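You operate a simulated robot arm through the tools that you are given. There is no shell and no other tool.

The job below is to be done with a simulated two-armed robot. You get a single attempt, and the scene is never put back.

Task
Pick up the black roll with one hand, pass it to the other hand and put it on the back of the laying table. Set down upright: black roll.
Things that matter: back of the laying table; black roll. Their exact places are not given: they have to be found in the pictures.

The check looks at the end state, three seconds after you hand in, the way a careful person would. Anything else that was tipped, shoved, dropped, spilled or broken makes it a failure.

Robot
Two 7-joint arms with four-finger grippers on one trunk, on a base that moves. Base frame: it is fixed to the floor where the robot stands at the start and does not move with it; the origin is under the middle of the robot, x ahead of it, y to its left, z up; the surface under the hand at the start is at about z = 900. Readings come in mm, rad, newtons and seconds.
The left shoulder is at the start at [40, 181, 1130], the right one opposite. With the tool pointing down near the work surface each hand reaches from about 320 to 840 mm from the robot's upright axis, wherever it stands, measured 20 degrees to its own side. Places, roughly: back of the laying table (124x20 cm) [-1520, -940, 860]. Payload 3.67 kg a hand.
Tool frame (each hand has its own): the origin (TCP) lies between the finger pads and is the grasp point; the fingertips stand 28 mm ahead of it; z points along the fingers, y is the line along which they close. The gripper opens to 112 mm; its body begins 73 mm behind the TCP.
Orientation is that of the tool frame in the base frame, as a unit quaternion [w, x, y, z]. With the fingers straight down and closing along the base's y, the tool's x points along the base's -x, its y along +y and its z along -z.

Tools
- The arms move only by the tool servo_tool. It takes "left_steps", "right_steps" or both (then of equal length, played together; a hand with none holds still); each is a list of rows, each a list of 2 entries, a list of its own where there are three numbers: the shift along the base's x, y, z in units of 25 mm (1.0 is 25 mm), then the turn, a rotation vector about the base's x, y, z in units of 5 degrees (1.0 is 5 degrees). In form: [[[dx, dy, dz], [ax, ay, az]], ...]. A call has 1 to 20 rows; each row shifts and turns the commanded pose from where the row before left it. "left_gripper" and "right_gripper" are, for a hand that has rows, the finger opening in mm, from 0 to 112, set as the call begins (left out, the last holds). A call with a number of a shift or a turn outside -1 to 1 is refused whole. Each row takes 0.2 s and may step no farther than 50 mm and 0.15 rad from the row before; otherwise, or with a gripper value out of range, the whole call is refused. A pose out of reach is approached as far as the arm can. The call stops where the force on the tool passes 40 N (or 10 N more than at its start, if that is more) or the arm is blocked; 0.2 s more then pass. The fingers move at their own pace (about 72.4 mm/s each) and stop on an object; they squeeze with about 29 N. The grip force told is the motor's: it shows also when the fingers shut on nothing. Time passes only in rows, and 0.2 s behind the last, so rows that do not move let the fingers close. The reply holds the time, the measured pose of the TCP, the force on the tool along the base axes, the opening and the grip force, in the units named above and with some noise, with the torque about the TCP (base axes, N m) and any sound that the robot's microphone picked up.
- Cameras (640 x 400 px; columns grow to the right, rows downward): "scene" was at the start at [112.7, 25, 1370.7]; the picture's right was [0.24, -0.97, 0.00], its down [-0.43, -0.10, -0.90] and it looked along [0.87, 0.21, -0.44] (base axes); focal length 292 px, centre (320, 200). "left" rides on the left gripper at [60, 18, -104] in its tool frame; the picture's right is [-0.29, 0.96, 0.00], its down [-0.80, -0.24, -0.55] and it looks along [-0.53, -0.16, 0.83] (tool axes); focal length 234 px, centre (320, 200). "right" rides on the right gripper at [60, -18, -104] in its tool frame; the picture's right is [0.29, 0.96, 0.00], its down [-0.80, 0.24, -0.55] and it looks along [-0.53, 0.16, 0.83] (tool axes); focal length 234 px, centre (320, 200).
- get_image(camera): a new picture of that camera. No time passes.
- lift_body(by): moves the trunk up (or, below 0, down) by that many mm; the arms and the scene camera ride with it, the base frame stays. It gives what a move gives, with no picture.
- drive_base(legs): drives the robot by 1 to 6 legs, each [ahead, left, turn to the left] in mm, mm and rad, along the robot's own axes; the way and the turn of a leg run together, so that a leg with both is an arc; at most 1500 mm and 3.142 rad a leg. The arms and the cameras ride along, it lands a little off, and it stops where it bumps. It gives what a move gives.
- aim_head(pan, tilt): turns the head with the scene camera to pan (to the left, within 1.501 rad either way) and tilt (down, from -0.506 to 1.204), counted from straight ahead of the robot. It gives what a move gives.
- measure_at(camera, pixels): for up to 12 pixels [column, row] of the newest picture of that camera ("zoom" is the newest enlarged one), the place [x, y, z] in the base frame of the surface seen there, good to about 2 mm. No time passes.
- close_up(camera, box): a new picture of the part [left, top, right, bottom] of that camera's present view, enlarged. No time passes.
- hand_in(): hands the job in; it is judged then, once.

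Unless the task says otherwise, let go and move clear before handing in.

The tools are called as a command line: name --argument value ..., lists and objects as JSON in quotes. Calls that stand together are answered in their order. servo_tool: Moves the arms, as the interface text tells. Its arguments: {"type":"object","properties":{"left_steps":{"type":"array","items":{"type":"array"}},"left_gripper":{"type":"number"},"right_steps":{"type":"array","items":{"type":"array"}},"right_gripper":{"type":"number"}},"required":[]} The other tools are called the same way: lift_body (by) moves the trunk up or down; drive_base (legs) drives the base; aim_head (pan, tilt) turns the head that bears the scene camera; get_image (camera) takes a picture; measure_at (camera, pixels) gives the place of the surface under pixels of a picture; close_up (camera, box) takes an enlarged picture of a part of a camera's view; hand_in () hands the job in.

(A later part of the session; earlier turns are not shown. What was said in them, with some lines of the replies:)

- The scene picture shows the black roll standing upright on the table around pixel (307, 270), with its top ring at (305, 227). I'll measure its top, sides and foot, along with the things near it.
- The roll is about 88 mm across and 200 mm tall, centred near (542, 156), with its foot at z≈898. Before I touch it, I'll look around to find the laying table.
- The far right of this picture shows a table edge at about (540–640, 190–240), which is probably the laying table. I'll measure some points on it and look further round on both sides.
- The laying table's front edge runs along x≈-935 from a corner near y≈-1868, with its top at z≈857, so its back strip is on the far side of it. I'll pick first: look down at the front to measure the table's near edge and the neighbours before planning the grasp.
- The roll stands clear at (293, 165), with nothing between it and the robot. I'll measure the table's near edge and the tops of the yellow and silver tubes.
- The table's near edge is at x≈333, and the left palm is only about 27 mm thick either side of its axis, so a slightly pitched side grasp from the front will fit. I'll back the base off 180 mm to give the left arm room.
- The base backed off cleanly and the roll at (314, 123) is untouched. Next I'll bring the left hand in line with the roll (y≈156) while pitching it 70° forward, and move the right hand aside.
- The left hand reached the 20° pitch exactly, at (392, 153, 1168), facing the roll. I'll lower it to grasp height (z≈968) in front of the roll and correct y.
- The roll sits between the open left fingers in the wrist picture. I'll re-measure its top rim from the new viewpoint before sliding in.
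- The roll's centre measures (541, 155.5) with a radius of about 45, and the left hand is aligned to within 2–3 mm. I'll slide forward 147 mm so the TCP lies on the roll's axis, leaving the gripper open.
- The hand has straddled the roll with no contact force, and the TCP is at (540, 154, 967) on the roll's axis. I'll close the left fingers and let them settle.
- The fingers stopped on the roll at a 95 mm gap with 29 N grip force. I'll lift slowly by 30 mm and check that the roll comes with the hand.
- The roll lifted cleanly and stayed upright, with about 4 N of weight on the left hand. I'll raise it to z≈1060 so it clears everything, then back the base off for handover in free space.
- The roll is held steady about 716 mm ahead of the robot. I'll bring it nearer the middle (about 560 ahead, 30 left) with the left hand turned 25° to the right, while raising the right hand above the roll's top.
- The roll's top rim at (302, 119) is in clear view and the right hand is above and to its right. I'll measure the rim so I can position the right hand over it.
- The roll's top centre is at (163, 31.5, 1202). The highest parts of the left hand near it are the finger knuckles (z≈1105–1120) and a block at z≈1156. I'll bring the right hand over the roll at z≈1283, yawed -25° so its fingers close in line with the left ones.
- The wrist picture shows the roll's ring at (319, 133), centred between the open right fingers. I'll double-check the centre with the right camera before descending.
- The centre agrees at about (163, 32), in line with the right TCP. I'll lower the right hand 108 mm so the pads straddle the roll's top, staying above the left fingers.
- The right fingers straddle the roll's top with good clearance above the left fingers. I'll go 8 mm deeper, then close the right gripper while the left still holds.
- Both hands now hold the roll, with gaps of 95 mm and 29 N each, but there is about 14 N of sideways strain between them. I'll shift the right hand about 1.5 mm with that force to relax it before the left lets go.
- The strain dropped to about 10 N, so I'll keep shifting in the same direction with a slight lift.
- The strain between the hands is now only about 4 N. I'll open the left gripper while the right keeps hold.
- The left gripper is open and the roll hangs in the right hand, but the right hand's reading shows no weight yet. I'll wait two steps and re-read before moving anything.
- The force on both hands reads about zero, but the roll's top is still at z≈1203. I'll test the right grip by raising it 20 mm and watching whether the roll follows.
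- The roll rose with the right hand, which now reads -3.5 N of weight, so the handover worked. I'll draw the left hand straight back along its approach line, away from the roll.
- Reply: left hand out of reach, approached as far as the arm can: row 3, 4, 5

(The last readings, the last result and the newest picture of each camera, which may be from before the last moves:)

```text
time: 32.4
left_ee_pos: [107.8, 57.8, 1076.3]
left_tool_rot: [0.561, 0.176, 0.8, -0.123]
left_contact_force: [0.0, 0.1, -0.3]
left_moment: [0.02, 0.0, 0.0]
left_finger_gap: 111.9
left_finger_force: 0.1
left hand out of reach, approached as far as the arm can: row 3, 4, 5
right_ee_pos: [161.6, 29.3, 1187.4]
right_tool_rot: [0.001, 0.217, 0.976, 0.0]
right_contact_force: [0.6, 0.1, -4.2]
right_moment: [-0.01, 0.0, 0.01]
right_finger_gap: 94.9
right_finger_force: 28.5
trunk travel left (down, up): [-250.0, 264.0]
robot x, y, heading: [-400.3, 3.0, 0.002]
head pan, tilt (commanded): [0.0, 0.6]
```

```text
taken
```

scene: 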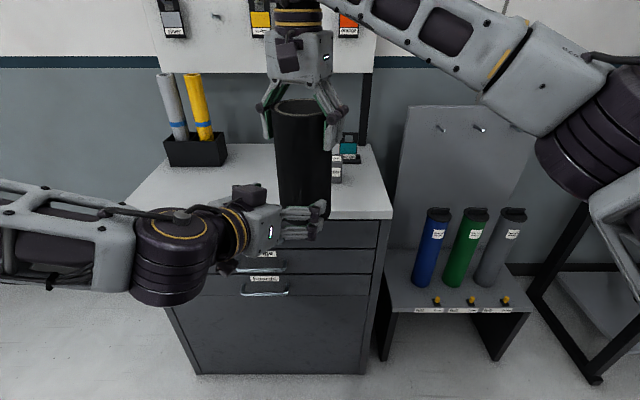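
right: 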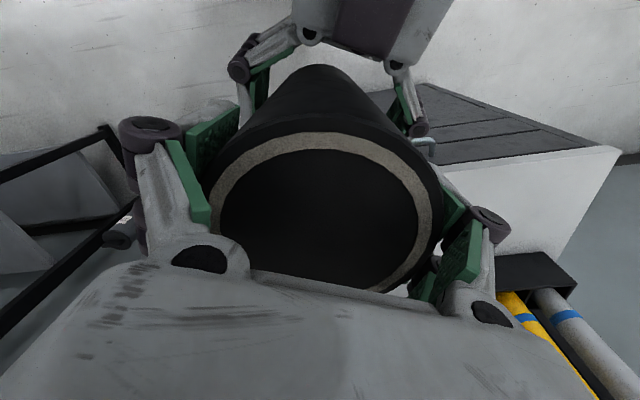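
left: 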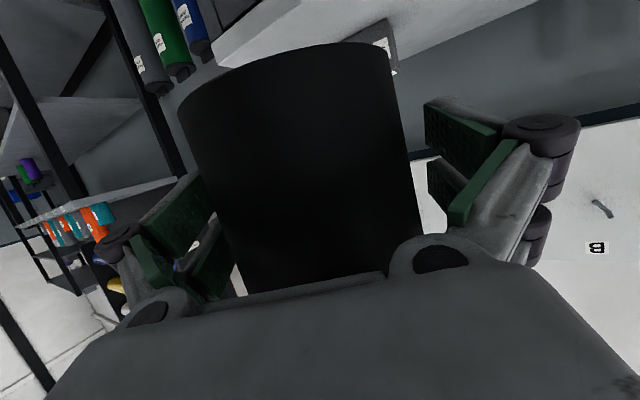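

The left arm reached its limit after about 60 mm of retreat, so its fingers are still beside the roll. I'll carry the roll forward with the right hand along the same line to open the gap.

servo_tool --right_steps '[[[0.75, -0.35, 0], [0, 0, 0]], [[0.75, -0.35, 0], [0, 0, 0]], [[0.75, -0.35, 0], [0, 0, 0]], [[0.75, -0.35, 0], [0, 0, 0]], [[0.75, -0.35, 0], [0, 0, 0]]]' --right_gripper 60

get_image --camera "scene"

```text
time: 33.6
left_ee_pos: [107.0, 57.6, 1074.6]
left_tool_rot: [0.559, 0.177, 0.8, -0.124]
left_contact_force: [0.5, 0.3, -0.4]
left_moment: [0.03, 0.0, 0.0]
left_finger_gap: 112.2
left_finger_force: 0.0
right_ee_pos: [256.3, -16.8, 1188.7]
right_tool_rot: [-0.001, 0.217, 0.976, -0.001]
right_contact_force: [0.5, 0.6, -4.2]
right_moment: [0.01, 0.02, -0.01]
right_finger_gap: 94.7
right_finger_force: 28.8
trunk travel left (down, up): [-250.0, 264.0]
robot x, y, heading: [-398.8, -1.1, -0.001]
head pan, tilt (commanded): [0.0, 0.6]
```

```text
taken
```

scene: 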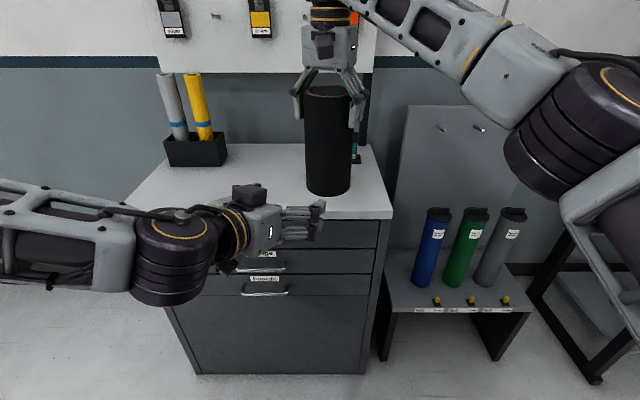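

The roll is now about 167 mm clear of the left hand. I'll fold the left hand back out to its own side, pointing down again.

servo_tool --left_steps '[[[0.4, 1, 0], [0, 0, 1]], [[0.4, 1, 0], [0, 0, 1]], [[0.4, 1, 0], [0, 0, 1]], [[0.4, 1, 0], [0, 0, 1]], [[0.4, 1, 0], [0, 0, 1]], [[0, 0.5, 0.2], [0, 1, 0]], [[0, 0.5, 0.2], [0, 1, 0]], [[0, 0.5, 0.2], [0, 1, 0]], [[0, 0.5, 0.2], [0, 1, 0]], [[0, 0.5, 0.2], [0, 1, 0]], [[0, 0.5, 0.2], [0, 1, 0]], [[0, 0.5, 0.2], [0, 1, 0]], [[0, 0.5, 0.2], [0, 1, 0]], [[0, 0.5, 0.2], [0, 1, 0]], [[0, 0.5, 0.2], [0, 1, 0]], [[0, 0.5, 0.2], [0, 1, 0]], [[0, 0.5, 0.2], [0, 1, 0]], [[0, 0.5, 0.2], [0, 1, 0]], [[0, 0.5, 0.2], [0, 1, 0]]]' --left_gripper 112

aim_head --pan -1.5 --tilt 0.5

get_image --camera "scene"

```text
time: 37.6
left_ee_pos: [157.9, 355.1, 1145.3]
left_tool_rot: [-0.002, 0.0, 1.0, 0.001]
left_contact_force: [-0.4, 0.3, -0.2]
left_moment: [0.02, 0.01, 0.0]
left_finger_gap: 112.0
left_finger_force: 0.0
right_ee_pos: [256.6, -17.6, 1187.8]
right_tool_rot: [-0.001, 0.216, 0.976, 0.0]
right_contact_force: [0.4, -0.5, -3.8]
right_moment: [0.0, 0.01, 0.02]
right_finger_gap: 95.1
right_finger_force: 29.4
trunk travel left (down, up): [-250.0, 264.0]
robot x, y, heading: [-399.6, 0.7, -0.001]
head pan, tilt (commanded): [0.0, 0.6]
```

```text
time: 39.2
left_ee_pos: [155.8, 356.5, 1145.7]
left_tool_rot: [0.0, 0.0, 1.0, 0.001]
left_contact_force: [0.5, -0.9, 0.3]
left_moment: [0.01, -0.01, 0.01]
left_finger_gap: 112.2
left_finger_force: 0.0
right_ee_pos: [256.2, -16.9, 1189.1]
right_tool_rot: [-0.001, 0.216, 0.976, 0.0]
right_contact_force: [0.5, 0.2, -4.1]
right_moment: [-0.03, 0.05, -0.03]
right_finger_gap: 95.0
right_finger_force: 29.3
trunk travel left (down, up): [-250.0, 264.0]
robot x, y, heading: [-398.3, 0.9, 0.004]
head pan, tilt (commanded): [-1.499, 0.499]
```

```text
taken
```

scene: 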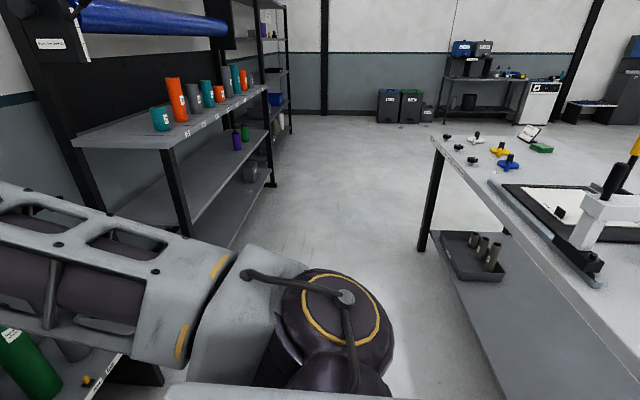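

The left hand is folded away, and this picture shows the laying table with tools standing on it near (600, 200). I'll tuck the right hand with the roll closer in, and look left to check for room to drive.

servo_tool --right_steps '[[[-0.9, -0.57, 0], [0, 0, 0.5]], [[-0.9, -0.57, 0], [0, 0, 0.5]], [[-0.9, -0.57, 0], [0, 0, 0.5]], [[-0.9, -0.57, 0], [0, 0, 0.5]], [[-0.9, -0.57, 0], [0, 0, 0.5]], [[-0.9, -0.57, 0], [0, 0, 0.5]], [[-0.9, -0.57, 0], [0, 0, 0.5]], [[-0.9, -0.57, 0], [0, 0, 0.5]], [[-0.9, -0.57, 0], [0, 0, 0.5]], [[-0.9, -0.57, 0], [0, 0, 0.5]]]' --right_gripper 60

aim_head --pan 1.5 --tilt 0.5

get_image --camera "scene"

```text
time: 41.4
left_ee_pos: [154.8, 355.5, 1145.5]
left_tool_rot: [0.0, 0.0, 1.0, 0.002]
left_contact_force: [-0.7, 0.2, -0.5]
left_moment: [0.04, -0.01, -0.01]
left_finger_gap: 112.0
left_finger_force: 0.0
right_ee_pos: [30.8, -160.3, 1187.1]
right_tool_rot: [0.0, -0.001, 1.0, 0.0]
right_contact_force: [0.2, -0.3, -4.2]
right_moment: [-0.01, 0.01, -0.01]
right_finger_gap: 94.9
right_finger_force: 28.7
trunk travel left (down, up): [-250.0, 264.0]
robot x, y, heading: [-397.4, -2.7, -0.004]
head pan, tilt (commanded): [-1.499, 0.499]
```

```text
time: 44.0
left_ee_pos: [156.6, 357.4, 1145.0]
left_tool_rot: [0.0, 0.001, 1.0, 0.0]
left_contact_force: [-0.3, 0.4, -0.5]
left_moment: [-0.02, -0.02, 0.01]
left_finger_gap: 112.0
left_finger_force: 0.1
right_ee_pos: [31.1, -159.2, 1186.9]
right_tool_rot: [0.0, 0.001, 1.0, 0.0]
right_contact_force: [0.0, -0.3, -3.1]
right_moment: [-0.02, 0.03, 0.03]
right_finger_gap: 95.0
right_finger_force: 28.9
trunk travel left (down, up): [-250.0, 264.0]
robot x, y, heading: [-397.2, -0.4, 0.001]
head pan, tilt (commanded): [1.499, 0.499]
```

```text
taken
```

scene: 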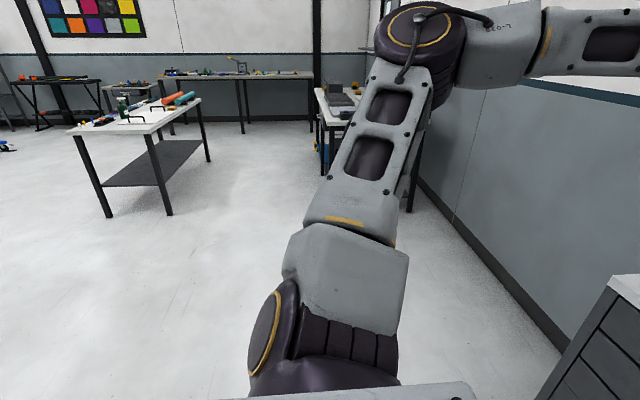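

There is open floor to the left. I'll measure how far the nearest furniture is before driving that way.

measure_at --camera "scene" --pixels '[[108, 216], [168, 214], [200, 300], [60, 300], [320, 150], [410, 208], [20, 200], [230, 200], [70, 130], [180, 100]]'

```text
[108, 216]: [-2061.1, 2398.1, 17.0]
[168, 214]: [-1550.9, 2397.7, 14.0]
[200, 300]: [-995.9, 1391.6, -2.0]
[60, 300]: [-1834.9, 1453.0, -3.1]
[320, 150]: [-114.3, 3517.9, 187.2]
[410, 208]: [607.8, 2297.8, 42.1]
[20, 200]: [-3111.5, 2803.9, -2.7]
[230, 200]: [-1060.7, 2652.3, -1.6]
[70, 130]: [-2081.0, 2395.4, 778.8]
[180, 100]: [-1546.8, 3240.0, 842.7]
```

The floor is clear to about y≈2300. I'll drive 900 mm to the left and look back at the laying table.

drive_base --legs '[[0, 900, 0]]'

aim_head --pan -1.5 --tilt 0.4

get_image --camera "scene"

```text
time: 49.0
left_ee_pos: [174.6, 1254.9, 1146.1]
left_tool_rot: [0.0, 0.012, 1.0, 0.001]
left_contact_force: [-0.1, -0.7, 0.1]
left_moment: [0.0, -0.01, 0.03]
left_finger_gap: 112.1
left_finger_force: 0.0
right_ee_pos: [38.1, 741.7, 1187.9]
right_tool_rot: [-0.001, 0.011, 1.0, 0.0]
right_contact_force: [0.1, -0.4, -4.1]
right_moment: [0.0, -0.02, -0.01]
right_finger_gap: 94.8
right_finger_force: 28.7
trunk travel left (down, up): [-250.0, 264.0]
robot x, y, heading: [-386.5, 910.9, -0.022]
head pan, tilt (commanded): [1.499, 0.499]
```

```text
time: 51.6
left_ee_pos: [173.1, 1254.7, 1144.7]
left_tool_rot: [0.0, 0.01, 1.0, 0.001]
left_contact_force: [-0.7, -0.1, -0.3]
left_moment: [0.01, -0.03, -0.03]
left_finger_gap: 111.8
left_finger_force: 0.0
right_ee_pos: [37.7, 740.9, 1188.2]
right_tool_rot: [-0.001, 0.012, 1.0, 0.0]
right_contact_force: [-0.8, -0.4, -4.4]
right_moment: [0.01, 0.02, -0.02]
right_finger_gap: 95.0
right_finger_force: 29.3
trunk travel left (down, up): [-250.0, 264.0]
robot x, y, heading: [-389.5, 909.4, -0.024]
head pan, tilt (commanded): [-1.499, 0.4]
```

```text
taken
```

scene: 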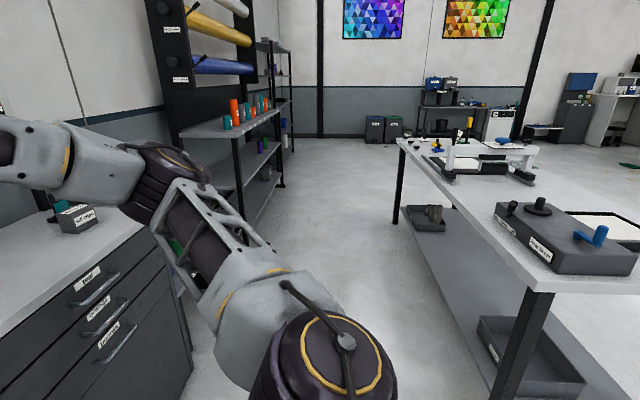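

The laying table's near end is now visible, with equipment along its top at (560, 240) and (480, 160). I'll turn the robot right to see the whole table.

drive_base --legs '[[0, 0, -1.0]]'

aim_head --pan -1.0 --tilt 0.45

get_image --camera "scene"

```text
time: 54.8
left_ee_pos: [204.0, 623.5, 1144.9]
left_tool_rot: [0.0, 0.488, 0.873, 0.001]
left_contact_force: [-0.1, 0.6, 0.2]
left_moment: [0.01, -0.03, 0.01]
left_finger_gap: 111.9
left_finger_force: 0.0
right_ee_pos: [-300.4, 461.3, 1187.6]
right_tool_rot: [-0.001, 0.488, 0.873, 0.0]
right_contact_force: [1.0, -0.2, -4.5]
right_moment: [0.01, 0.0, -0.01]
right_finger_gap: 95.0
right_finger_force: 29.1
trunk travel left (down, up): [-250.0, 264.0]
robot x, y, heading: [-387.1, 911.1, -1.02]
head pan, tilt (commanded): [-1.499, 0.4]
```

```text
time: 55.7
left_ee_pos: [204.0, 623.4, 1145.0]
left_tool_rot: [0.001, 0.488, 0.873, 0.001]
left_contact_force: [0.4, 0.7, -0.1]
left_moment: [0.0, -0.01, 0.0]
left_finger_gap: 111.9
left_finger_force: 0.1
right_ee_pos: [-300.2, 460.7, 1187.3]
right_tool_rot: [0.0, 0.489, 0.872, 0.001]
right_contact_force: [1.2, 0.0, -5.2]
right_moment: [0.03, -0.02, -0.05]
right_finger_gap: 95.0
right_finger_force: 29.4
trunk travel left (down, up): [-250.0, 264.0]
robot x, y, heading: [-388.1, 912.8, -1.023]
head pan, tilt (commanded): [-1.0, 0.45]
```

```text
taken
```

scene: 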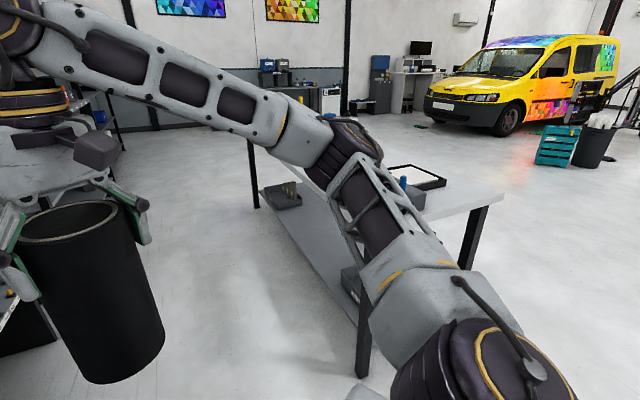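

The right arm blocks the view. I'll turn another 1.1 rad to the right so the table lies straight ahead.

drive_base --legs '[[0, 0, -1.1]]'

aim_head --pan 0.1 --tilt 0.4

get_image --camera "scene"

```text
time: 59.1
left_ee_pos: [-374.2, 251.9, 1145.0]
left_tool_rot: [0.0, 0.873, 0.488, 0.0]
left_contact_force: [-0.5, -0.3, -0.3]
left_moment: [-0.03, 0.01, 0.03]
left_finger_gap: 112.1
left_finger_force: 0.0
right_ee_pos: [-749.1, 626.9, 1188.0]
right_tool_rot: [-0.001, 0.872, 0.49, 0.0]
right_contact_force: [0.1, -0.2, -4.4]
right_moment: [-0.01, 0.0, 0.01]
right_finger_gap: 94.7
right_finger_force: 29.4
trunk travel left (down, up): [-250.0, 264.0]
robot x, y, heading: [-389.3, 912.7, -2.119]
head pan, tilt (commanded): [-1.0, 0.45]
```

```text
time: 60.5
left_ee_pos: [-372.2, 251.7, 1144.7]
left_tool_rot: [0.0, 0.872, 0.489, 0.001]
left_contact_force: [-0.1, -0.2, 0.2]
left_moment: [0.0, -0.02, -0.01]
left_finger_gap: 112.1
left_finger_force: 0.0
right_ee_pos: [-748.3, 627.6, 1187.3]
right_tool_rot: [0.0, 0.872, 0.49, 0.001]
right_contact_force: [-0.1, 1.4, -3.4]
right_moment: [-0.01, -0.02, 0.0]
right_finger_gap: 94.9
right_finger_force: 28.6
trunk travel left (down, up): [-250.0, 264.0]
robot x, y, heading: [-386.4, 912.8, -2.121]
head pan, tilt (commanded): [0.099, 0.4]
```

```text
taken
```

scene: 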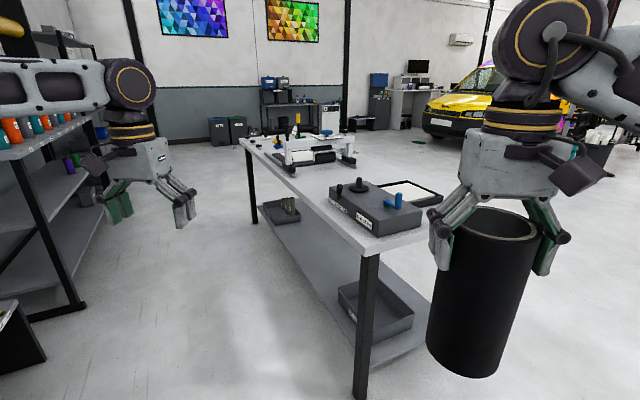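

Now the laying table is in full view. A grey box stands at (375, 205), a bench tool at (315, 150) and some mat at (420, 190), and the back edge is partly hidden behind the roll. I'll measure the table's edges and objects.

measure_at --camera "scene" --pixels '[[242, 142], [300, 190], [365, 253], [420, 235], [428, 210], [345, 195], [340, 190], [412, 188], [375, 185], [398, 203], [300, 140], [350, 160]]'

close_up --camera "scene" --box '[230, 100, 450, 260]'

```text
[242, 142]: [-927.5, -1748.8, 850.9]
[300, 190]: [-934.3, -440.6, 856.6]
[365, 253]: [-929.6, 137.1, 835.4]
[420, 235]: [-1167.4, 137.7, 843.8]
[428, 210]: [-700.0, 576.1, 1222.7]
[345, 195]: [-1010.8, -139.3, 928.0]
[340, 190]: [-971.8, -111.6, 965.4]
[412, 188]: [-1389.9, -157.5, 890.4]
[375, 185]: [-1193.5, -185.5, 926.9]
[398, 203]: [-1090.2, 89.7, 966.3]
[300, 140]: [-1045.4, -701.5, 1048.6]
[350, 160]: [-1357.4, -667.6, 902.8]
```

```text
2.50 times, centred on (340, 180) of scene
```

zoom: 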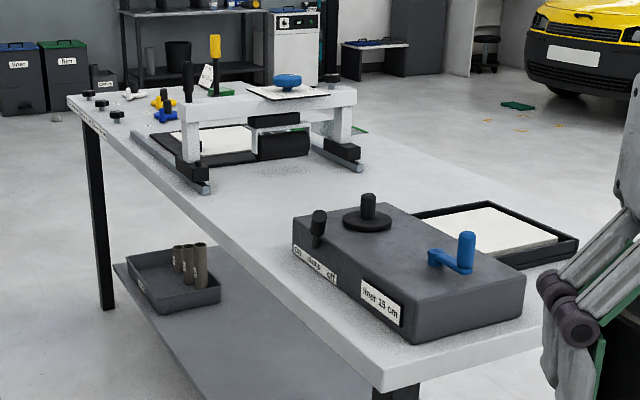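

The table runs from y≈+140 to about -1900, with its front at x≈-930, and its back strip (x≈-1420 to -1620) looks free beyond the gantry. I'll drive round behind it, so first I'll check the floor on that side.

aim_head --pan -0.9 --tilt 0.4

get_image --camera "scene"

```text
time: 61.7
left_ee_pos: [-373.3, 252.3, 1144.9]
left_tool_rot: [0.001, 0.873, 0.489, 0.0]
left_contact_force: [-0.2, 0.5, -0.2]
left_moment: [-0.01, 0.01, 0.01]
left_finger_gap: 111.9
left_finger_force: 0.0
right_ee_pos: [-749.0, 626.7, 1187.3]
right_tool_rot: [-0.001, 0.872, 0.49, 0.0]
right_contact_force: [-0.6, 0.8, -4.5]
right_moment: [0.01, 0.02, -0.02]
right_finger_gap: 94.8
right_finger_force: 28.8
trunk travel left (down, up): [-250.0, 264.0]
robot x, y, heading: [-388.8, 905.8, -2.121]
head pan, tilt (commanded): [-0.901, 0.4]
```

```text
taken
```

scene: 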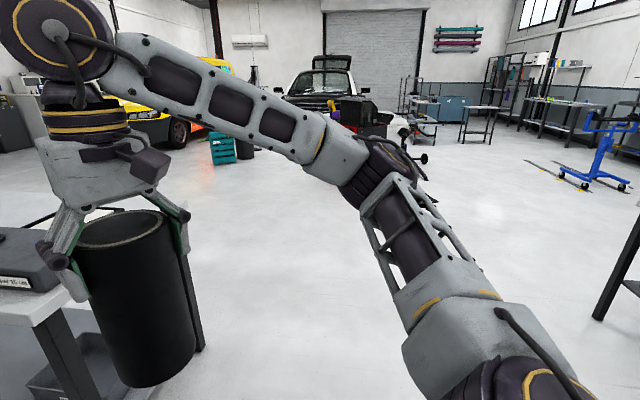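

The floor behind the table is open. I'll drive about 1860 mm toward -x along y≈900, which stays clear of the table end, and then turn to face along the table's back.

drive_base --legs '[[486, -794, 0], [486, -794, 0], [0, 0, 0.55]]'

aim_head --pan 0.5 --tilt 0.45

get_image --camera "scene"

```text
time: 72.7
left_ee_pos: [-1897.6, 359.0, 1145.7]
left_tool_rot: [0.001, 0.715, 0.699, 0.001]
left_contact_force: [0.1, -0.4, -0.2]
left_moment: [-0.01, 0.04, -0.02]
left_finger_gap: 112.0
left_finger_force: 0.0
right_ee_pos: [-2409.2, 494.8, 1188.9]
right_tool_rot: [0.0, 0.715, 0.699, 0.0]
right_contact_force: [-0.6, 0.3, -4.2]
right_moment: [-0.01, 0.0, 0.03]
right_finger_gap: 95.0
right_finger_force: 29.2
trunk travel left (down, up): [-250.0, 264.0]
robot x, y, heading: [-2240.0, 920.7, -1.593]
head pan, tilt (commanded): [-0.901, 0.4]
```

```text
time: 74.2
left_ee_pos: [-1896.9, 358.8, 1146.1]
left_tool_rot: [0.001, 0.715, 0.699, 0.001]
left_contact_force: [0.0, 0.8, 0.1]
left_moment: [0.0, 0.02, 0.01]
left_finger_gap: 112.2
left_finger_force: 0.1
right_ee_pos: [-2409.7, 494.9, 1187.8]
right_tool_rot: [-0.001, 0.715, 0.699, 0.0]
right_contact_force: [-0.1, 0.5, -4.7]
right_moment: [0.02, 0.0, 0.01]
right_finger_gap: 94.9
right_finger_force: 29.2
trunk travel left (down, up): [-250.0, 264.0]
robot x, y, heading: [-2237.9, 919.2, -1.595]
head pan, tilt (commanded): [0.499, 0.45]
```

```text
taken
```

scene: 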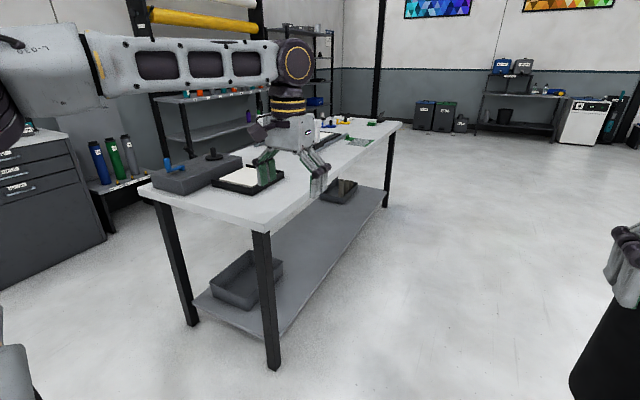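

The back of the table is in view, with the back edge running from (265, 230) to (400, 125). I'll measure that edge and the surface along the strip.

measure_at --camera "scene" --pixels '[[262, 230], [335, 180], [398, 126], [345, 165], [370, 145], [280, 205], [355, 140], [375, 123], [200, 205], [150, 190], [245, 183], [340, 150]]'

close_up --camera "scene" --box '[240, 100, 420, 240]'

```text
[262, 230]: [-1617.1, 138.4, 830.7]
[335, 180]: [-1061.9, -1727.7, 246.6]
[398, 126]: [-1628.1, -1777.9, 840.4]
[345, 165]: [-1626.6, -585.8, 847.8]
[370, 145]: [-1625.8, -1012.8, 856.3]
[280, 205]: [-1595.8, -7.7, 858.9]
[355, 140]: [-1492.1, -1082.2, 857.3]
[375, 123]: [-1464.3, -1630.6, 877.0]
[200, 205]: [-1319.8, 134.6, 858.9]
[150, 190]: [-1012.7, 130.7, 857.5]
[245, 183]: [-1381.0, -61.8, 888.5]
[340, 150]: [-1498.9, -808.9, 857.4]
```

```text
2.86 times, centred on (330, 170) of scene
```

zoom: 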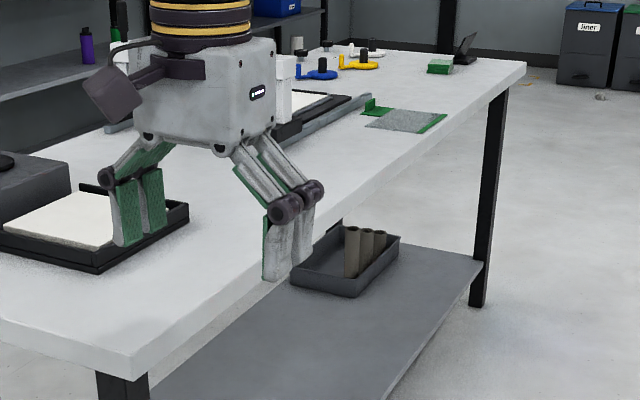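

The back edge lies at x≈-1627, and the strip surface is at z≈857. It is bare around y≈-400 to -900, with a green card further on at zoom (405, 120). I'll drive ahead behind the table and turn to face it.

drive_base --legs '[[1340, 0, 0], [0, 0, 1.595]]'

aim_head --pan -0.05 --tilt 0.6

get_image --camera "scene"

```text
time: 85.4
left_ee_pos: [-1732.3, -62.5, 1144.7]
left_tool_rot: [0.0, 0.002, 1.0, 0.0]
left_contact_force: [0.1, 0.7, 1.0]
left_moment: [0.02, 0.03, 0.0]
left_finger_gap: 112.0
left_finger_force: 0.0
right_ee_pos: [-1861.8, -575.6, 1187.6]
right_tool_rot: [0.0, 0.003, 1.0, 0.0]
right_contact_force: [0.2, -0.7, -3.7]
right_moment: [-0.05, 0.04, 0.02]
right_finger_gap: 94.9
right_finger_force: 28.5
trunk travel left (down, up): [-250.0, 264.0]
robot x, y, heading: [-2286.4, -411.6, -0.003]
head pan, tilt (commanded): [0.499, 0.45]
```

```text
time: 86.4
left_ee_pos: [-1733.8, -61.5, 1144.8]
left_tool_rot: [0.0, 0.002, 1.0, 0.001]
left_contact_force: [0.3, 0.4, -0.3]
left_moment: [-0.03, 0.0, -0.01]
left_finger_gap: 111.7
left_finger_force: 0.0
right_ee_pos: [-1861.7, -575.8, 1187.6]
right_tool_rot: [-0.002, 0.001, 1.0, 0.0]
right_contact_force: [0.5, -0.5, -3.9]
right_moment: [0.02, 0.01, 0.03]
right_finger_gap: 94.8
right_finger_force: 28.7
trunk travel left (down, up): [-250.0, 264.0]
robot x, y, heading: [-2287.7, -415.0, -0.002]
head pan, tilt (commanded): [-0.051, 0.6]
```

```text
taken
```

scene: 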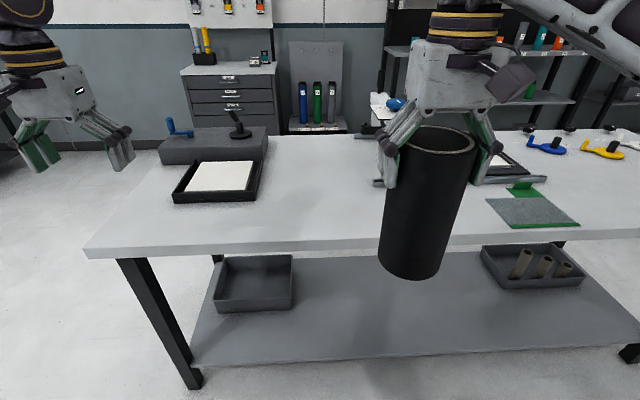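

I'm squarely behind the table now. The strip in front at (310, 215) is bare between the black tray (255, 195) and the gantry and green card (500, 200). I'll measure that gap.

measure_at --camera "scene" --pixels '[[252, 201], [262, 165], [320, 200], [320, 225], [320, 245], [376, 185], [370, 137], [488, 200], [515, 228], [545, 182], [350, 190], [300, 215]]'

measure_at --camera "scene" --pixels '[[440, 140], [405, 140], [476, 140], [438, 126], [440, 155], [415, 262], [380, 260], [443, 265], [412, 278]]'

close_up --camera "scene" --box '[240, 110, 600, 300]'

```text
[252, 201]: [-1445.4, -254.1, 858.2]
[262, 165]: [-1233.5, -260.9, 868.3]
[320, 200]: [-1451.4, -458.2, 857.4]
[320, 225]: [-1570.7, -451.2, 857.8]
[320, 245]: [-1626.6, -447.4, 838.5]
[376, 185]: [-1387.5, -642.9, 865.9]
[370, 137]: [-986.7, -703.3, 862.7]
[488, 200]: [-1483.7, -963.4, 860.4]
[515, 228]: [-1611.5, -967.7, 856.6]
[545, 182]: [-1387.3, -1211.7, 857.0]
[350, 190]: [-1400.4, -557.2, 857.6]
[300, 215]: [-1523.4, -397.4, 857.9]
```

```text
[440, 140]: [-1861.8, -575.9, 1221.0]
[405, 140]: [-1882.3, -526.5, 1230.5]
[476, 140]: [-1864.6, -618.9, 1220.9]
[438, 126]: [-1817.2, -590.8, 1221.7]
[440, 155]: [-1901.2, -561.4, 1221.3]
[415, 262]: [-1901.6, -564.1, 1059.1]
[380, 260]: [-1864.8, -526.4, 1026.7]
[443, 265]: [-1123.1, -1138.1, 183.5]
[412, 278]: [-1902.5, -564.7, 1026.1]
```

```text
1.78 times, centred on (420, 205) of scene
```

zoom: 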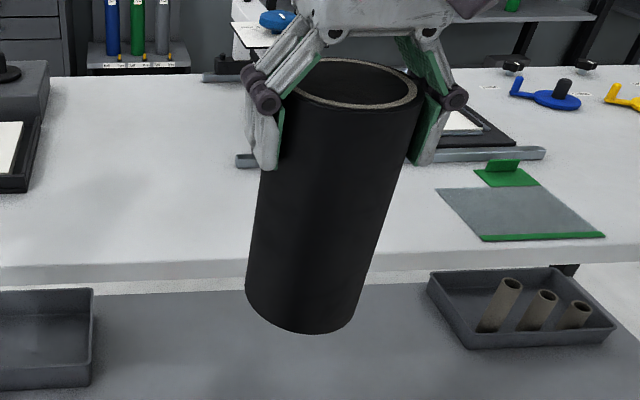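

The roll hangs vertical: its near side is at x≈-1901 to -1902 from top to bottom, its top is at z=1221 and its foot is about 167 mm below the right TCP. The strip is bare around (-1525, -520), between the tray (y>-254) and the rail end (-1387, -643). I'll drive 150 mm closer.

drive_base --legs '[[150, 0, 0]]'

get_image --camera "scene"

```text
time: 87.8
left_ee_pos: [-1583.8, -61.8, 1145.5]
left_tool_rot: [0.0, 0.003, 1.0, 0.001]
left_contact_force: [0.1, 0.0, -0.3]
left_moment: [0.0, 0.01, -0.02]
left_finger_gap: 111.9
left_finger_force: 0.1
right_ee_pos: [-1711.4, -576.5, 1187.8]
right_tool_rot: [0.0, 0.002, 1.0, 0.0]
right_contact_force: [0.6, -0.1, -4.5]
right_moment: [0.01, 0.0, 0.0]
right_finger_gap: 95.0
right_finger_force: 29.1
trunk travel left (down, up): [-250.0, 264.0]
robot x, y, heading: [-2140.6, -419.6, -0.005]
head pan, tilt (commanded): [-0.051, 0.6]
```

```text
taken
```

scene: 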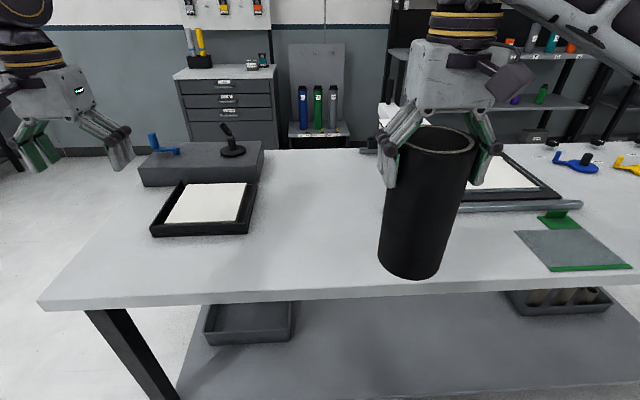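

The strip is clear ahead. I'll carry the roll over to (-1525, -520) at its present height.

servo_tool --right_steps '[[[0.746, 0.226, 0], [0, 0, 0]], [[0.746, 0.226, 0], [0, 0, 0]], [[0.746, 0.226, 0], [0, 0, 0]], [[0.746, 0.226, 0], [0, 0, 0]], [[0.746, 0.226, 0], [0, 0, 0]], [[0.746, 0.226, 0], [0, 0, 0]], [[0.746, 0.226, 0], [0, 0, 0]], [[0.746, 0.226, 0], [0, 0, 0]], [[0.746, 0.226, 0], [0, 0, 0]], [[0.746, 0.226, 0], [0, 0, 0]]]' --right_gripper 60

get_image --camera "scene"

get_image --camera "right"

```text
time: 90.0
left_ee_pos: [-1582.2, -61.4, 1143.5]
left_tool_rot: [-0.001, 0.002, 1.0, 0.001]
left_contact_force: [0.3, 0.6, -0.3]
left_moment: [-0.05, -0.01, 0.0]
left_finger_gap: 111.9
left_finger_force: 0.1
right_ee_pos: [-1522.8, -518.3, 1187.6]
right_tool_rot: [-0.001, 0.002, 1.0, -0.001]
right_contact_force: [0.6, 0.5, -3.8]
right_moment: [-0.02, -0.01, 0.0]
right_finger_gap: 94.9
right_finger_force: 28.8
trunk travel left (down, up): [-250.0, 264.0]
robot x, y, heading: [-2142.1, -416.7, -0.005]
head pan, tilt (commanded): [-0.051, 0.6]
```

```text
taken
```

scene: 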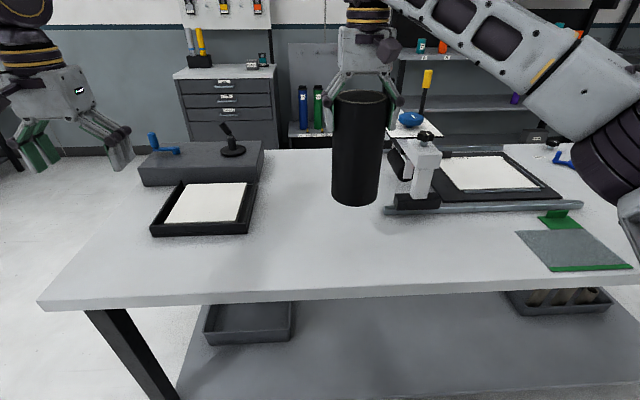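

```text
taken
```

right: 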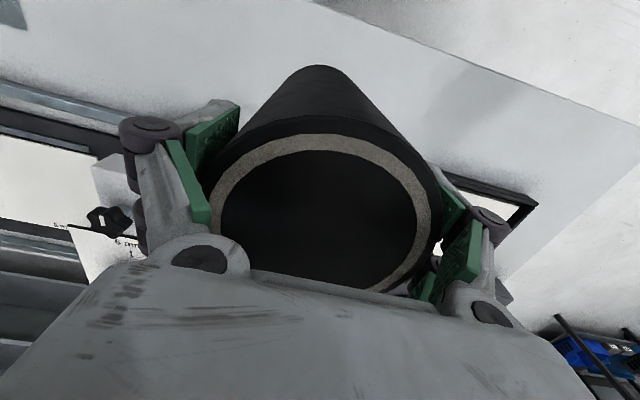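

The roll hangs over the strip at (-1523, -518), well clear of the gantry post at (425, 175). I'll lower it 145 mm to just above the surface.

servo_tool --right_steps '[[[0, 0, -0.8], [0, 0, 0]], [[0, 0, -0.8], [0, 0, 0]], [[0, 0, -0.8], [0, 0, 0]], [[0, 0, -0.8], [0, 0, 0]], [[0, 0, -0.8], [0, 0, 0]], [[0, 0, -0.8], [0, 0, 0]], [[0, 0, -0.6], [0, 0, 0]], [[0, 0, -0.4], [0, 0, 0]], [[0, 0, 0], [0, 0, 0]]]' --right_gripper 60

close_up --camera "scene" --box '[240, 110, 480, 290]'

```text
time: 92.0
left_ee_pos: [-1583.2, -61.2, 1145.0]
left_tool_rot: [-0.001, 0.003, 1.0, 0.001]
left_contact_force: [-0.4, 0.3, 0.2]
left_moment: [0.0, 0.0, 0.01]
left_finger_gap: 112.0
left_finger_force: 0.0
right_ee_pos: [-1523.2, -518.4, 1042.6]
right_tool_rot: [-0.001, 0.002, 1.0, 0.0]
right_contact_force: [0.3, 0.3, -4.3]
right_moment: [-0.02, 0.0, -0.01]
right_finger_gap: 94.7
right_finger_force: 28.6
trunk travel left (down, up): [-250.0, 264.0]
robot x, y, heading: [-2135.3, -413.5, -0.009]
head pan, tilt (commanded): [-0.051, 0.6]
```

```text
2.22 times, centred on (360, 200) of scene
```

zoom: 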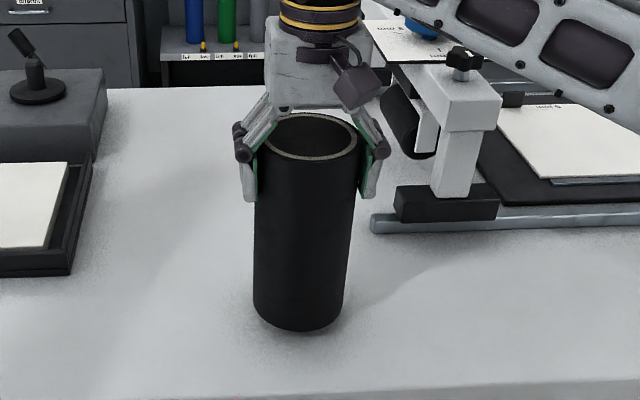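

The roll's foot is about 18 mm above the table. The right forearm passes near the gantry knob at zoom (465, 60), so I'll check their separation before going lower.

measure_at --camera "zoom" --pixels '[[464, 52], [470, 95], [440, 40], [480, 70], [520, 118], [600, 130], [560, 60], [300, 325], [300, 345], [310, 140]]'

```text
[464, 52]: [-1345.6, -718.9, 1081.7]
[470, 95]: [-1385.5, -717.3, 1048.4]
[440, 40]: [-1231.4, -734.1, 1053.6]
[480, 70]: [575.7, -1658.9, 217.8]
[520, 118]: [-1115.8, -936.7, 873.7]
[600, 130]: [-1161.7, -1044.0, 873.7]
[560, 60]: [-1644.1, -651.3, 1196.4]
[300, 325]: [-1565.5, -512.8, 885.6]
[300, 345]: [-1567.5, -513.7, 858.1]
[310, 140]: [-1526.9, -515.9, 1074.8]
```

The forearm (x≈-1644, z≈1196) is far from the gantry (x≥-1390), and the roll's foot is about 17 mm up. I'll lower it 13 mm, then feel for the table in small steps.

servo_tool --right_steps '[[[0, 0, -0.26], [0, 0, 0]], [[0, 0, -0.26], [0, 0, 0]], [[0, 0, 0], [0, 0, 0]]]' --right_gripper 60

servo_tool --right_steps '[[[0, 0, -0.06], [0, 0, 0]], [[0, 0, -0.06], [0, 0, 0]], [[0, 0, 0], [0, 0, 0]]]' --right_gripper 60

```text
time: 92.8
left_ee_pos: [-1584.1, -62.3, 1145.8]
left_tool_rot: [0.0, 0.002, 1.0, 0.001]
left_contact_force: [-0.1, -0.6, 0.0]
left_moment: [0.0, -0.02, 0.0]
left_finger_gap: 112.1
left_finger_force: 0.1
right_ee_pos: [-1524.6, -519.8, 1029.0]
right_tool_rot: [-0.001, 0.003, 1.0, 0.0]
right_contact_force: [-0.3, 0.0, -4.5]
right_moment: [0.0, 0.03, 0.0]
right_finger_gap: 94.9
right_finger_force: 28.7
trunk travel left (down, up): [-250.0, 264.0]
robot x, y, heading: [-2140.4, -417.4, -0.004]
head pan, tilt (commanded): [-0.051, 0.6]
```

```text
time: 93.6
left_ee_pos: [-1582.8, -61.6, 1146.0]
left_tool_rot: [0.0, 0.002, 1.0, 0.001]
left_contact_force: [-0.1, 0.1, 0.6]
left_moment: [-0.01, -0.03, 0.01]
left_finger_gap: 112.0
left_finger_force: 0.0
right_ee_pos: [-1524.8, -518.5, 1026.6]
right_tool_rot: [-0.001, 0.003, 1.0, -0.001]
right_contact_force: [-0.2, 0.7, -3.7]
right_moment: [-0.02, 0.01, -0.02]
right_finger_gap: 95.0
right_finger_force: 29.2
trunk travel left (down, up): [-250.0, 264.0]
robot x, y, heading: [-2140.6, -416.7, -0.005]
head pan, tilt (commanded): [-0.051, 0.6]
```

The reading is still -3.7 N, so there is no contact yet and the foot should be about 1–2 mm up. I'll continue with small steps.

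servo_tool --right_steps '[[[0, 0, -0.04], [0, 0, 0]], [[0, 0, 0], [0, 0, 0]]]' --right_gripper 60

servo_tool --right_steps '[[[0, 0, -0.04], [0, 0, 0]], [[0, 0, 0], [0, 0, 0]]]' --right_gripper 60

```text
time: 94.2
left_ee_pos: [-1583.8, -62.3, 1145.3]
left_tool_rot: [0.001, 0.002, 1.0, 0.0]
left_contact_force: [1.2, 0.3, 0.4]
left_moment: [0.02, -0.03, -0.01]
left_finger_gap: 112.1
left_finger_force: 0.0
right_ee_pos: [-1525.6, -519.8, 1025.1]
right_tool_rot: [-0.001, 0.003, 1.0, 0.0]
right_contact_force: [0.3, 0.0, -3.5]
right_moment: [0.02, 0.02, 0.04]
right_finger_gap: 94.8
right_finger_force: 29.1
trunk travel left (down, up): [-250.0, 264.0]
robot x, y, heading: [-2138.6, -414.7, -0.004]
head pan, tilt (commanded): [-0.051, 0.6]
```

```text
time: 94.8
left_ee_pos: [-1583.8, -61.9, 1145.0]
left_tool_rot: [0.0, 0.002, 1.0, 0.001]
left_contact_force: [0.6, 0.1, -0.1]
left_moment: [0.02, 0.0, 0.01]
left_finger_gap: 112.0
left_finger_force: 0.1
right_ee_pos: [-1525.0, -519.1, 1025.0]
right_tool_rot: [-0.001, 0.002, 1.0, 0.0]
right_contact_force: [-0.7, -0.9, -2.1]
right_moment: [0.03, -0.01, 0.01]
right_finger_gap: 94.6
right_finger_force: 28.6
trunk travel left (down, up): [-250.0, 264.0]
robot x, y, heading: [-2141.4, -414.7, 0.001]
head pan, tilt (commanded): [-0.051, 0.6]
```

The downward pull eased from -3.5 to -2.1 N, so the foot is just starting to touch. One or two more 1 mm steps should seat it.

servo_tool --right_steps '[[[0, 0, -0.03], [0, 0, 0]], [[0, 0, 0], [0, 0, 0]]]' --right_gripper 60

close_up --camera "scene" --box '[280, 130, 440, 270]'

```text
time: 95.4
left_ee_pos: [-1583.1, -62.2, 1146.7]
left_tool_rot: [0.0, 0.002, 1.0, 0.002]
left_contact_force: [0.2, 0.0, 0.7]
left_moment: [0.03, -0.01, 0.01]
left_finger_gap: 111.8
left_finger_force: 0.1
right_ee_pos: [-1525.3, -518.4, 1023.3]
right_tool_rot: [0.001, 0.003, 1.0, 0.0]
right_contact_force: [0.0, -1.2, 2.8]
right_moment: [0.28, 0.03, 0.02]
right_finger_gap: 95.2
right_finger_force: 29.2
trunk travel left (down, up): [-250.0, 264.0]
robot x, y, heading: [-2139.7, -414.6, 0.002]
head pan, tilt (commanded): [-0.051, 0.6]
```

```text
2.86 times, centred on (360, 200) of scene
```

zoom: 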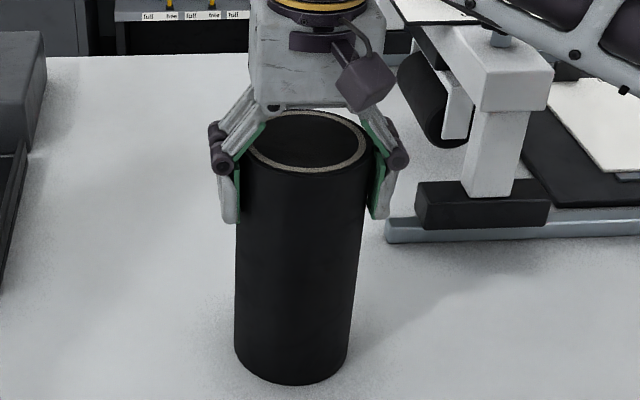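

The force flipped to +2.8 N, so the roll is seated on the table and standing upright. I'll open the right gripper without moving the hand.

servo_tool --right_steps '[[[0, 0, 0], [0, 0, 0]], [[0, 0, 0], [0, 0, 0]], [[0, 0, 0], [0, 0, 0]], [[0, 0, 0], [0, 0, 0]]]' --right_gripper 112

close_up --camera "scene" --box '[280, 130, 440, 270]'

get_image --camera "right"

```text
time: 96.4
left_ee_pos: [-1583.7, -62.1, 1145.1]
left_tool_rot: [0.0, 0.003, 1.0, 0.001]
left_contact_force: [0.7, 0.0, 0.5]
left_moment: [0.0, -0.01, -0.01]
left_finger_gap: 112.1
left_finger_force: 0.0
right_ee_pos: [-1524.8, -520.0, 1023.7]
right_tool_rot: [0.0, 0.002, 1.0, 0.0]
right_contact_force: [0.0, 0.2, -0.1]
right_moment: [0.03, 0.01, -0.02]
right_finger_gap: 112.0
right_finger_force: 0.0
trunk travel left (down, up): [-250.0, 264.0]
robot x, y, heading: [-2142.1, -414.9, -0.008]
head pan, tilt (commanded): [-0.051, 0.6]
```

```text
2.86 times, centred on (360, 200) of scene
```

zoom: 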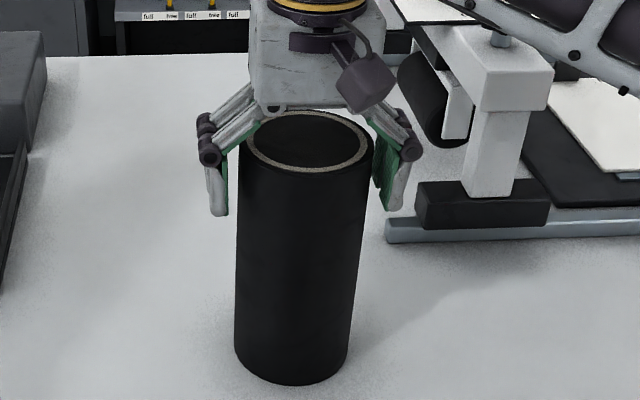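

```text
taken
```

right: 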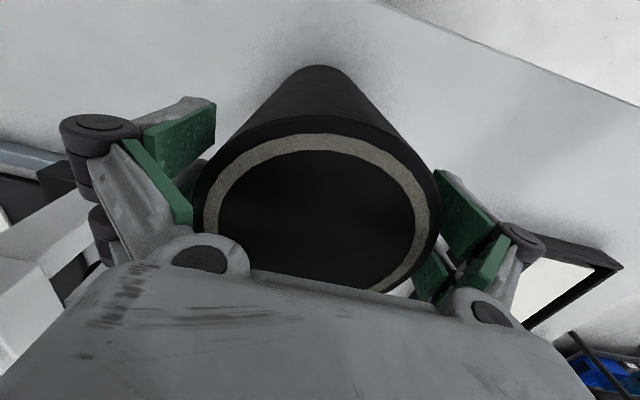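

The fingers have opened with a gap on both sides, at zoom (232, 200) and (375, 190), and the hand feels no force. I'll raise it straight up clear of the roll.

servo_tool --right_steps '[[[0, 0, 0.3], [0, 0, 0]], [[0, 0, 0.4], [0, 0, 0]], [[0, 0, 0.6], [0, 0, 0]], [[0, 0, 0.8], [0, 0, 0]], [[0, 0, 0.8], [0, 0, 0]], [[0, 0, 0.8], [0, 0, 0]], [[0, 0, 0.8], [0, 0, 0]], [[0, 0, 0.8], [0, 0, 0]]]' --right_gripper 112

get_image --camera "scene"

```text
time: 98.2
left_ee_pos: [-1584.2, -62.1, 1145.0]
left_tool_rot: [0.0, 0.002, 1.0, 0.001]
left_contact_force: [0.2, 0.4, 0.0]
left_moment: [0.02, -0.01, 0.02]
left_finger_gap: 112.0
left_finger_force: 0.1
right_ee_pos: [-1524.6, -520.2, 1158.7]
right_tool_rot: [0.0, 0.002, 1.0, 0.0]
right_contact_force: [-0.1, 0.4, 0.1]
right_moment: [-0.05, -0.02, -0.02]
right_finger_gap: 112.2
right_finger_force: 0.1
trunk travel left (down, up): [-250.0, 264.0]
robot x, y, heading: [-2137.5, -417.2, -0.009]
head pan, tilt (commanded): [-0.051, 0.6]
```

```text
taken
```

scene: 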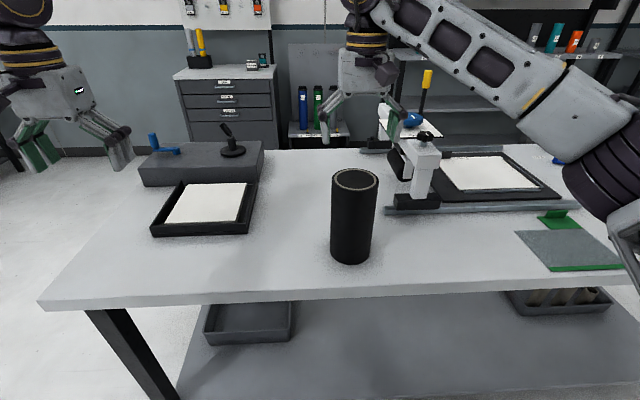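

The roll stands upright on the back strip and the right hand is clear above it. I'll verify the roll's place and pull the right hand back toward the robot.

measure_at --camera "scene" --pixels '[[354, 179], [334, 180], [377, 180], [354, 170], [354, 189], [352, 200], [352, 240], [352, 258], [351, 268]]'

servo_tool --right_steps '[[[0, 0, 0.8], [0, 0, 0]], [[0, 0, 0.8], [0, 0, 0]], [[-0.8, -0.3, 0], [0, 0, 0]], [[-0.8, -0.3, 0], [0, 0, 0]], [[-0.8, -0.3, 0], [0, 0, 0]], [[-0.8, -0.3, 0], [0, 0, 0]], [[-0.8, -0.3, 0], [0, 0, 0]], [[-0.8, -0.3, 0], [0, 0, 0]], [[-0.8, -0.3, 0], [0, 0, 0]], [[-0.8, -0.3, 0], [0, 0, 0]]]' --right_gripper 112

get_image --camera "scene"

```text
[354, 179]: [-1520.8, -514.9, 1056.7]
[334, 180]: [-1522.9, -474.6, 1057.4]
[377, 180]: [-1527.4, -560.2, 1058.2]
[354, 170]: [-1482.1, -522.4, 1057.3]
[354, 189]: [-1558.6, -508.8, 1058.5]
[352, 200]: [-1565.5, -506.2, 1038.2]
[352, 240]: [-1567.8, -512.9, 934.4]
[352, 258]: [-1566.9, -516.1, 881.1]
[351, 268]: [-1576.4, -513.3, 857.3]
```

```text
time: 100.4
left_ee_pos: [-1584.1, -61.4, 1146.0]
left_tool_rot: [0.0, 0.003, 1.0, 0.001]
left_contact_force: [0.6, 0.4, -0.3]
left_moment: [0.03, -0.03, 0.0]
left_finger_gap: 112.2
left_finger_force: 0.0
right_ee_pos: [-1687.3, -579.7, 1195.6]
right_tool_rot: [-0.002, 0.003, 1.0, 0.0]
right_contact_force: [0.4, -0.4, 0.4]
right_moment: [0.03, -0.01, -0.02]
right_finger_gap: 111.8
right_finger_force: 0.1
trunk travel left (down, up): [-250.0, 264.0]
robot x, y, heading: [-2141.4, -415.0, -0.006]
head pan, tilt (commanded): [-0.051, 0.6]
```

```text
taken
```

scene: 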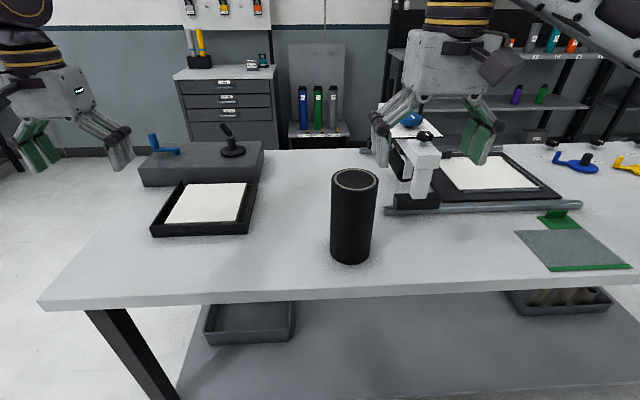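

The roll stands at (-1522, -516) with its foot at z≈857 and top at z≈1058. Its side is vertical and the whole roll is inside the back strip. I'll back the base away a little and take a last look.

drive_base --legs '[[-200, 0, 0]]'

get_image --camera "scene"

```text
time: 102.0
left_ee_pos: [-1776.6, -59.9, 1145.9]
left_tool_rot: [0.001, 0.001, 1.0, 0.001]
left_contact_force: [0.0, -0.1, 0.2]
left_moment: [-0.01, 0.0, 0.0]
left_finger_gap: 111.6
left_finger_force: 0.1
right_ee_pos: [-1878.8, -577.7, 1196.1]
right_tool_rot: [0.0, 0.002, 1.0, 0.0]
right_contact_force: [-1.1, 0.6, 0.4]
right_moment: [-0.01, 0.0, -0.04]
right_finger_gap: 112.1
right_finger_force: 0.0
trunk travel left (down, up): [-250.0, 264.0]
robot x, y, heading: [-2333.3, -416.3, -0.001]
head pan, tilt (commanded): [-0.051, 0.6]
```

```text
taken
```

scene: 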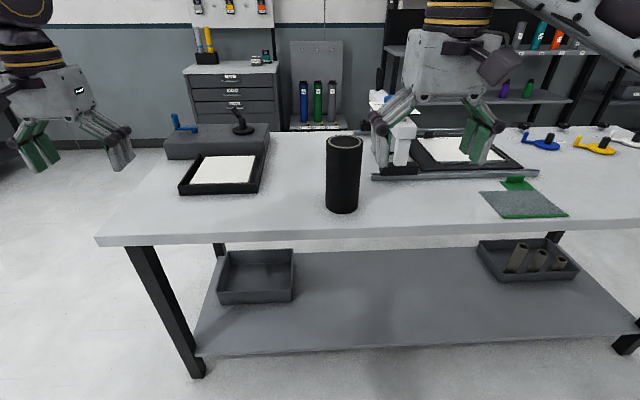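

The final picture shows the black roll standing upright on the back strip at (344, 175). Both hands are empty and clear, and everything else is where it was. I'm handing in.

hand_in

```text
The job is handed in.
```

The black roll is standing upright on the back of the laying table, at about (-1522, -516), and the job is handed in.

- **Pick and pass:** The left hand picked it up from the side. In mid-air, the right hand took it from above, and the left hand let go once the right had a firm hold.
- **Placing:** I drove round behind the table and set the roll down gently. Its foot is on the surface at z≈857, and the whole roll is inside the back strip.
- **Surroundings:** Both hands are empty and clear of the roll. In the last picture nothing else on the laying table had moved, and the parts of the first table still in view looked undisturbed.
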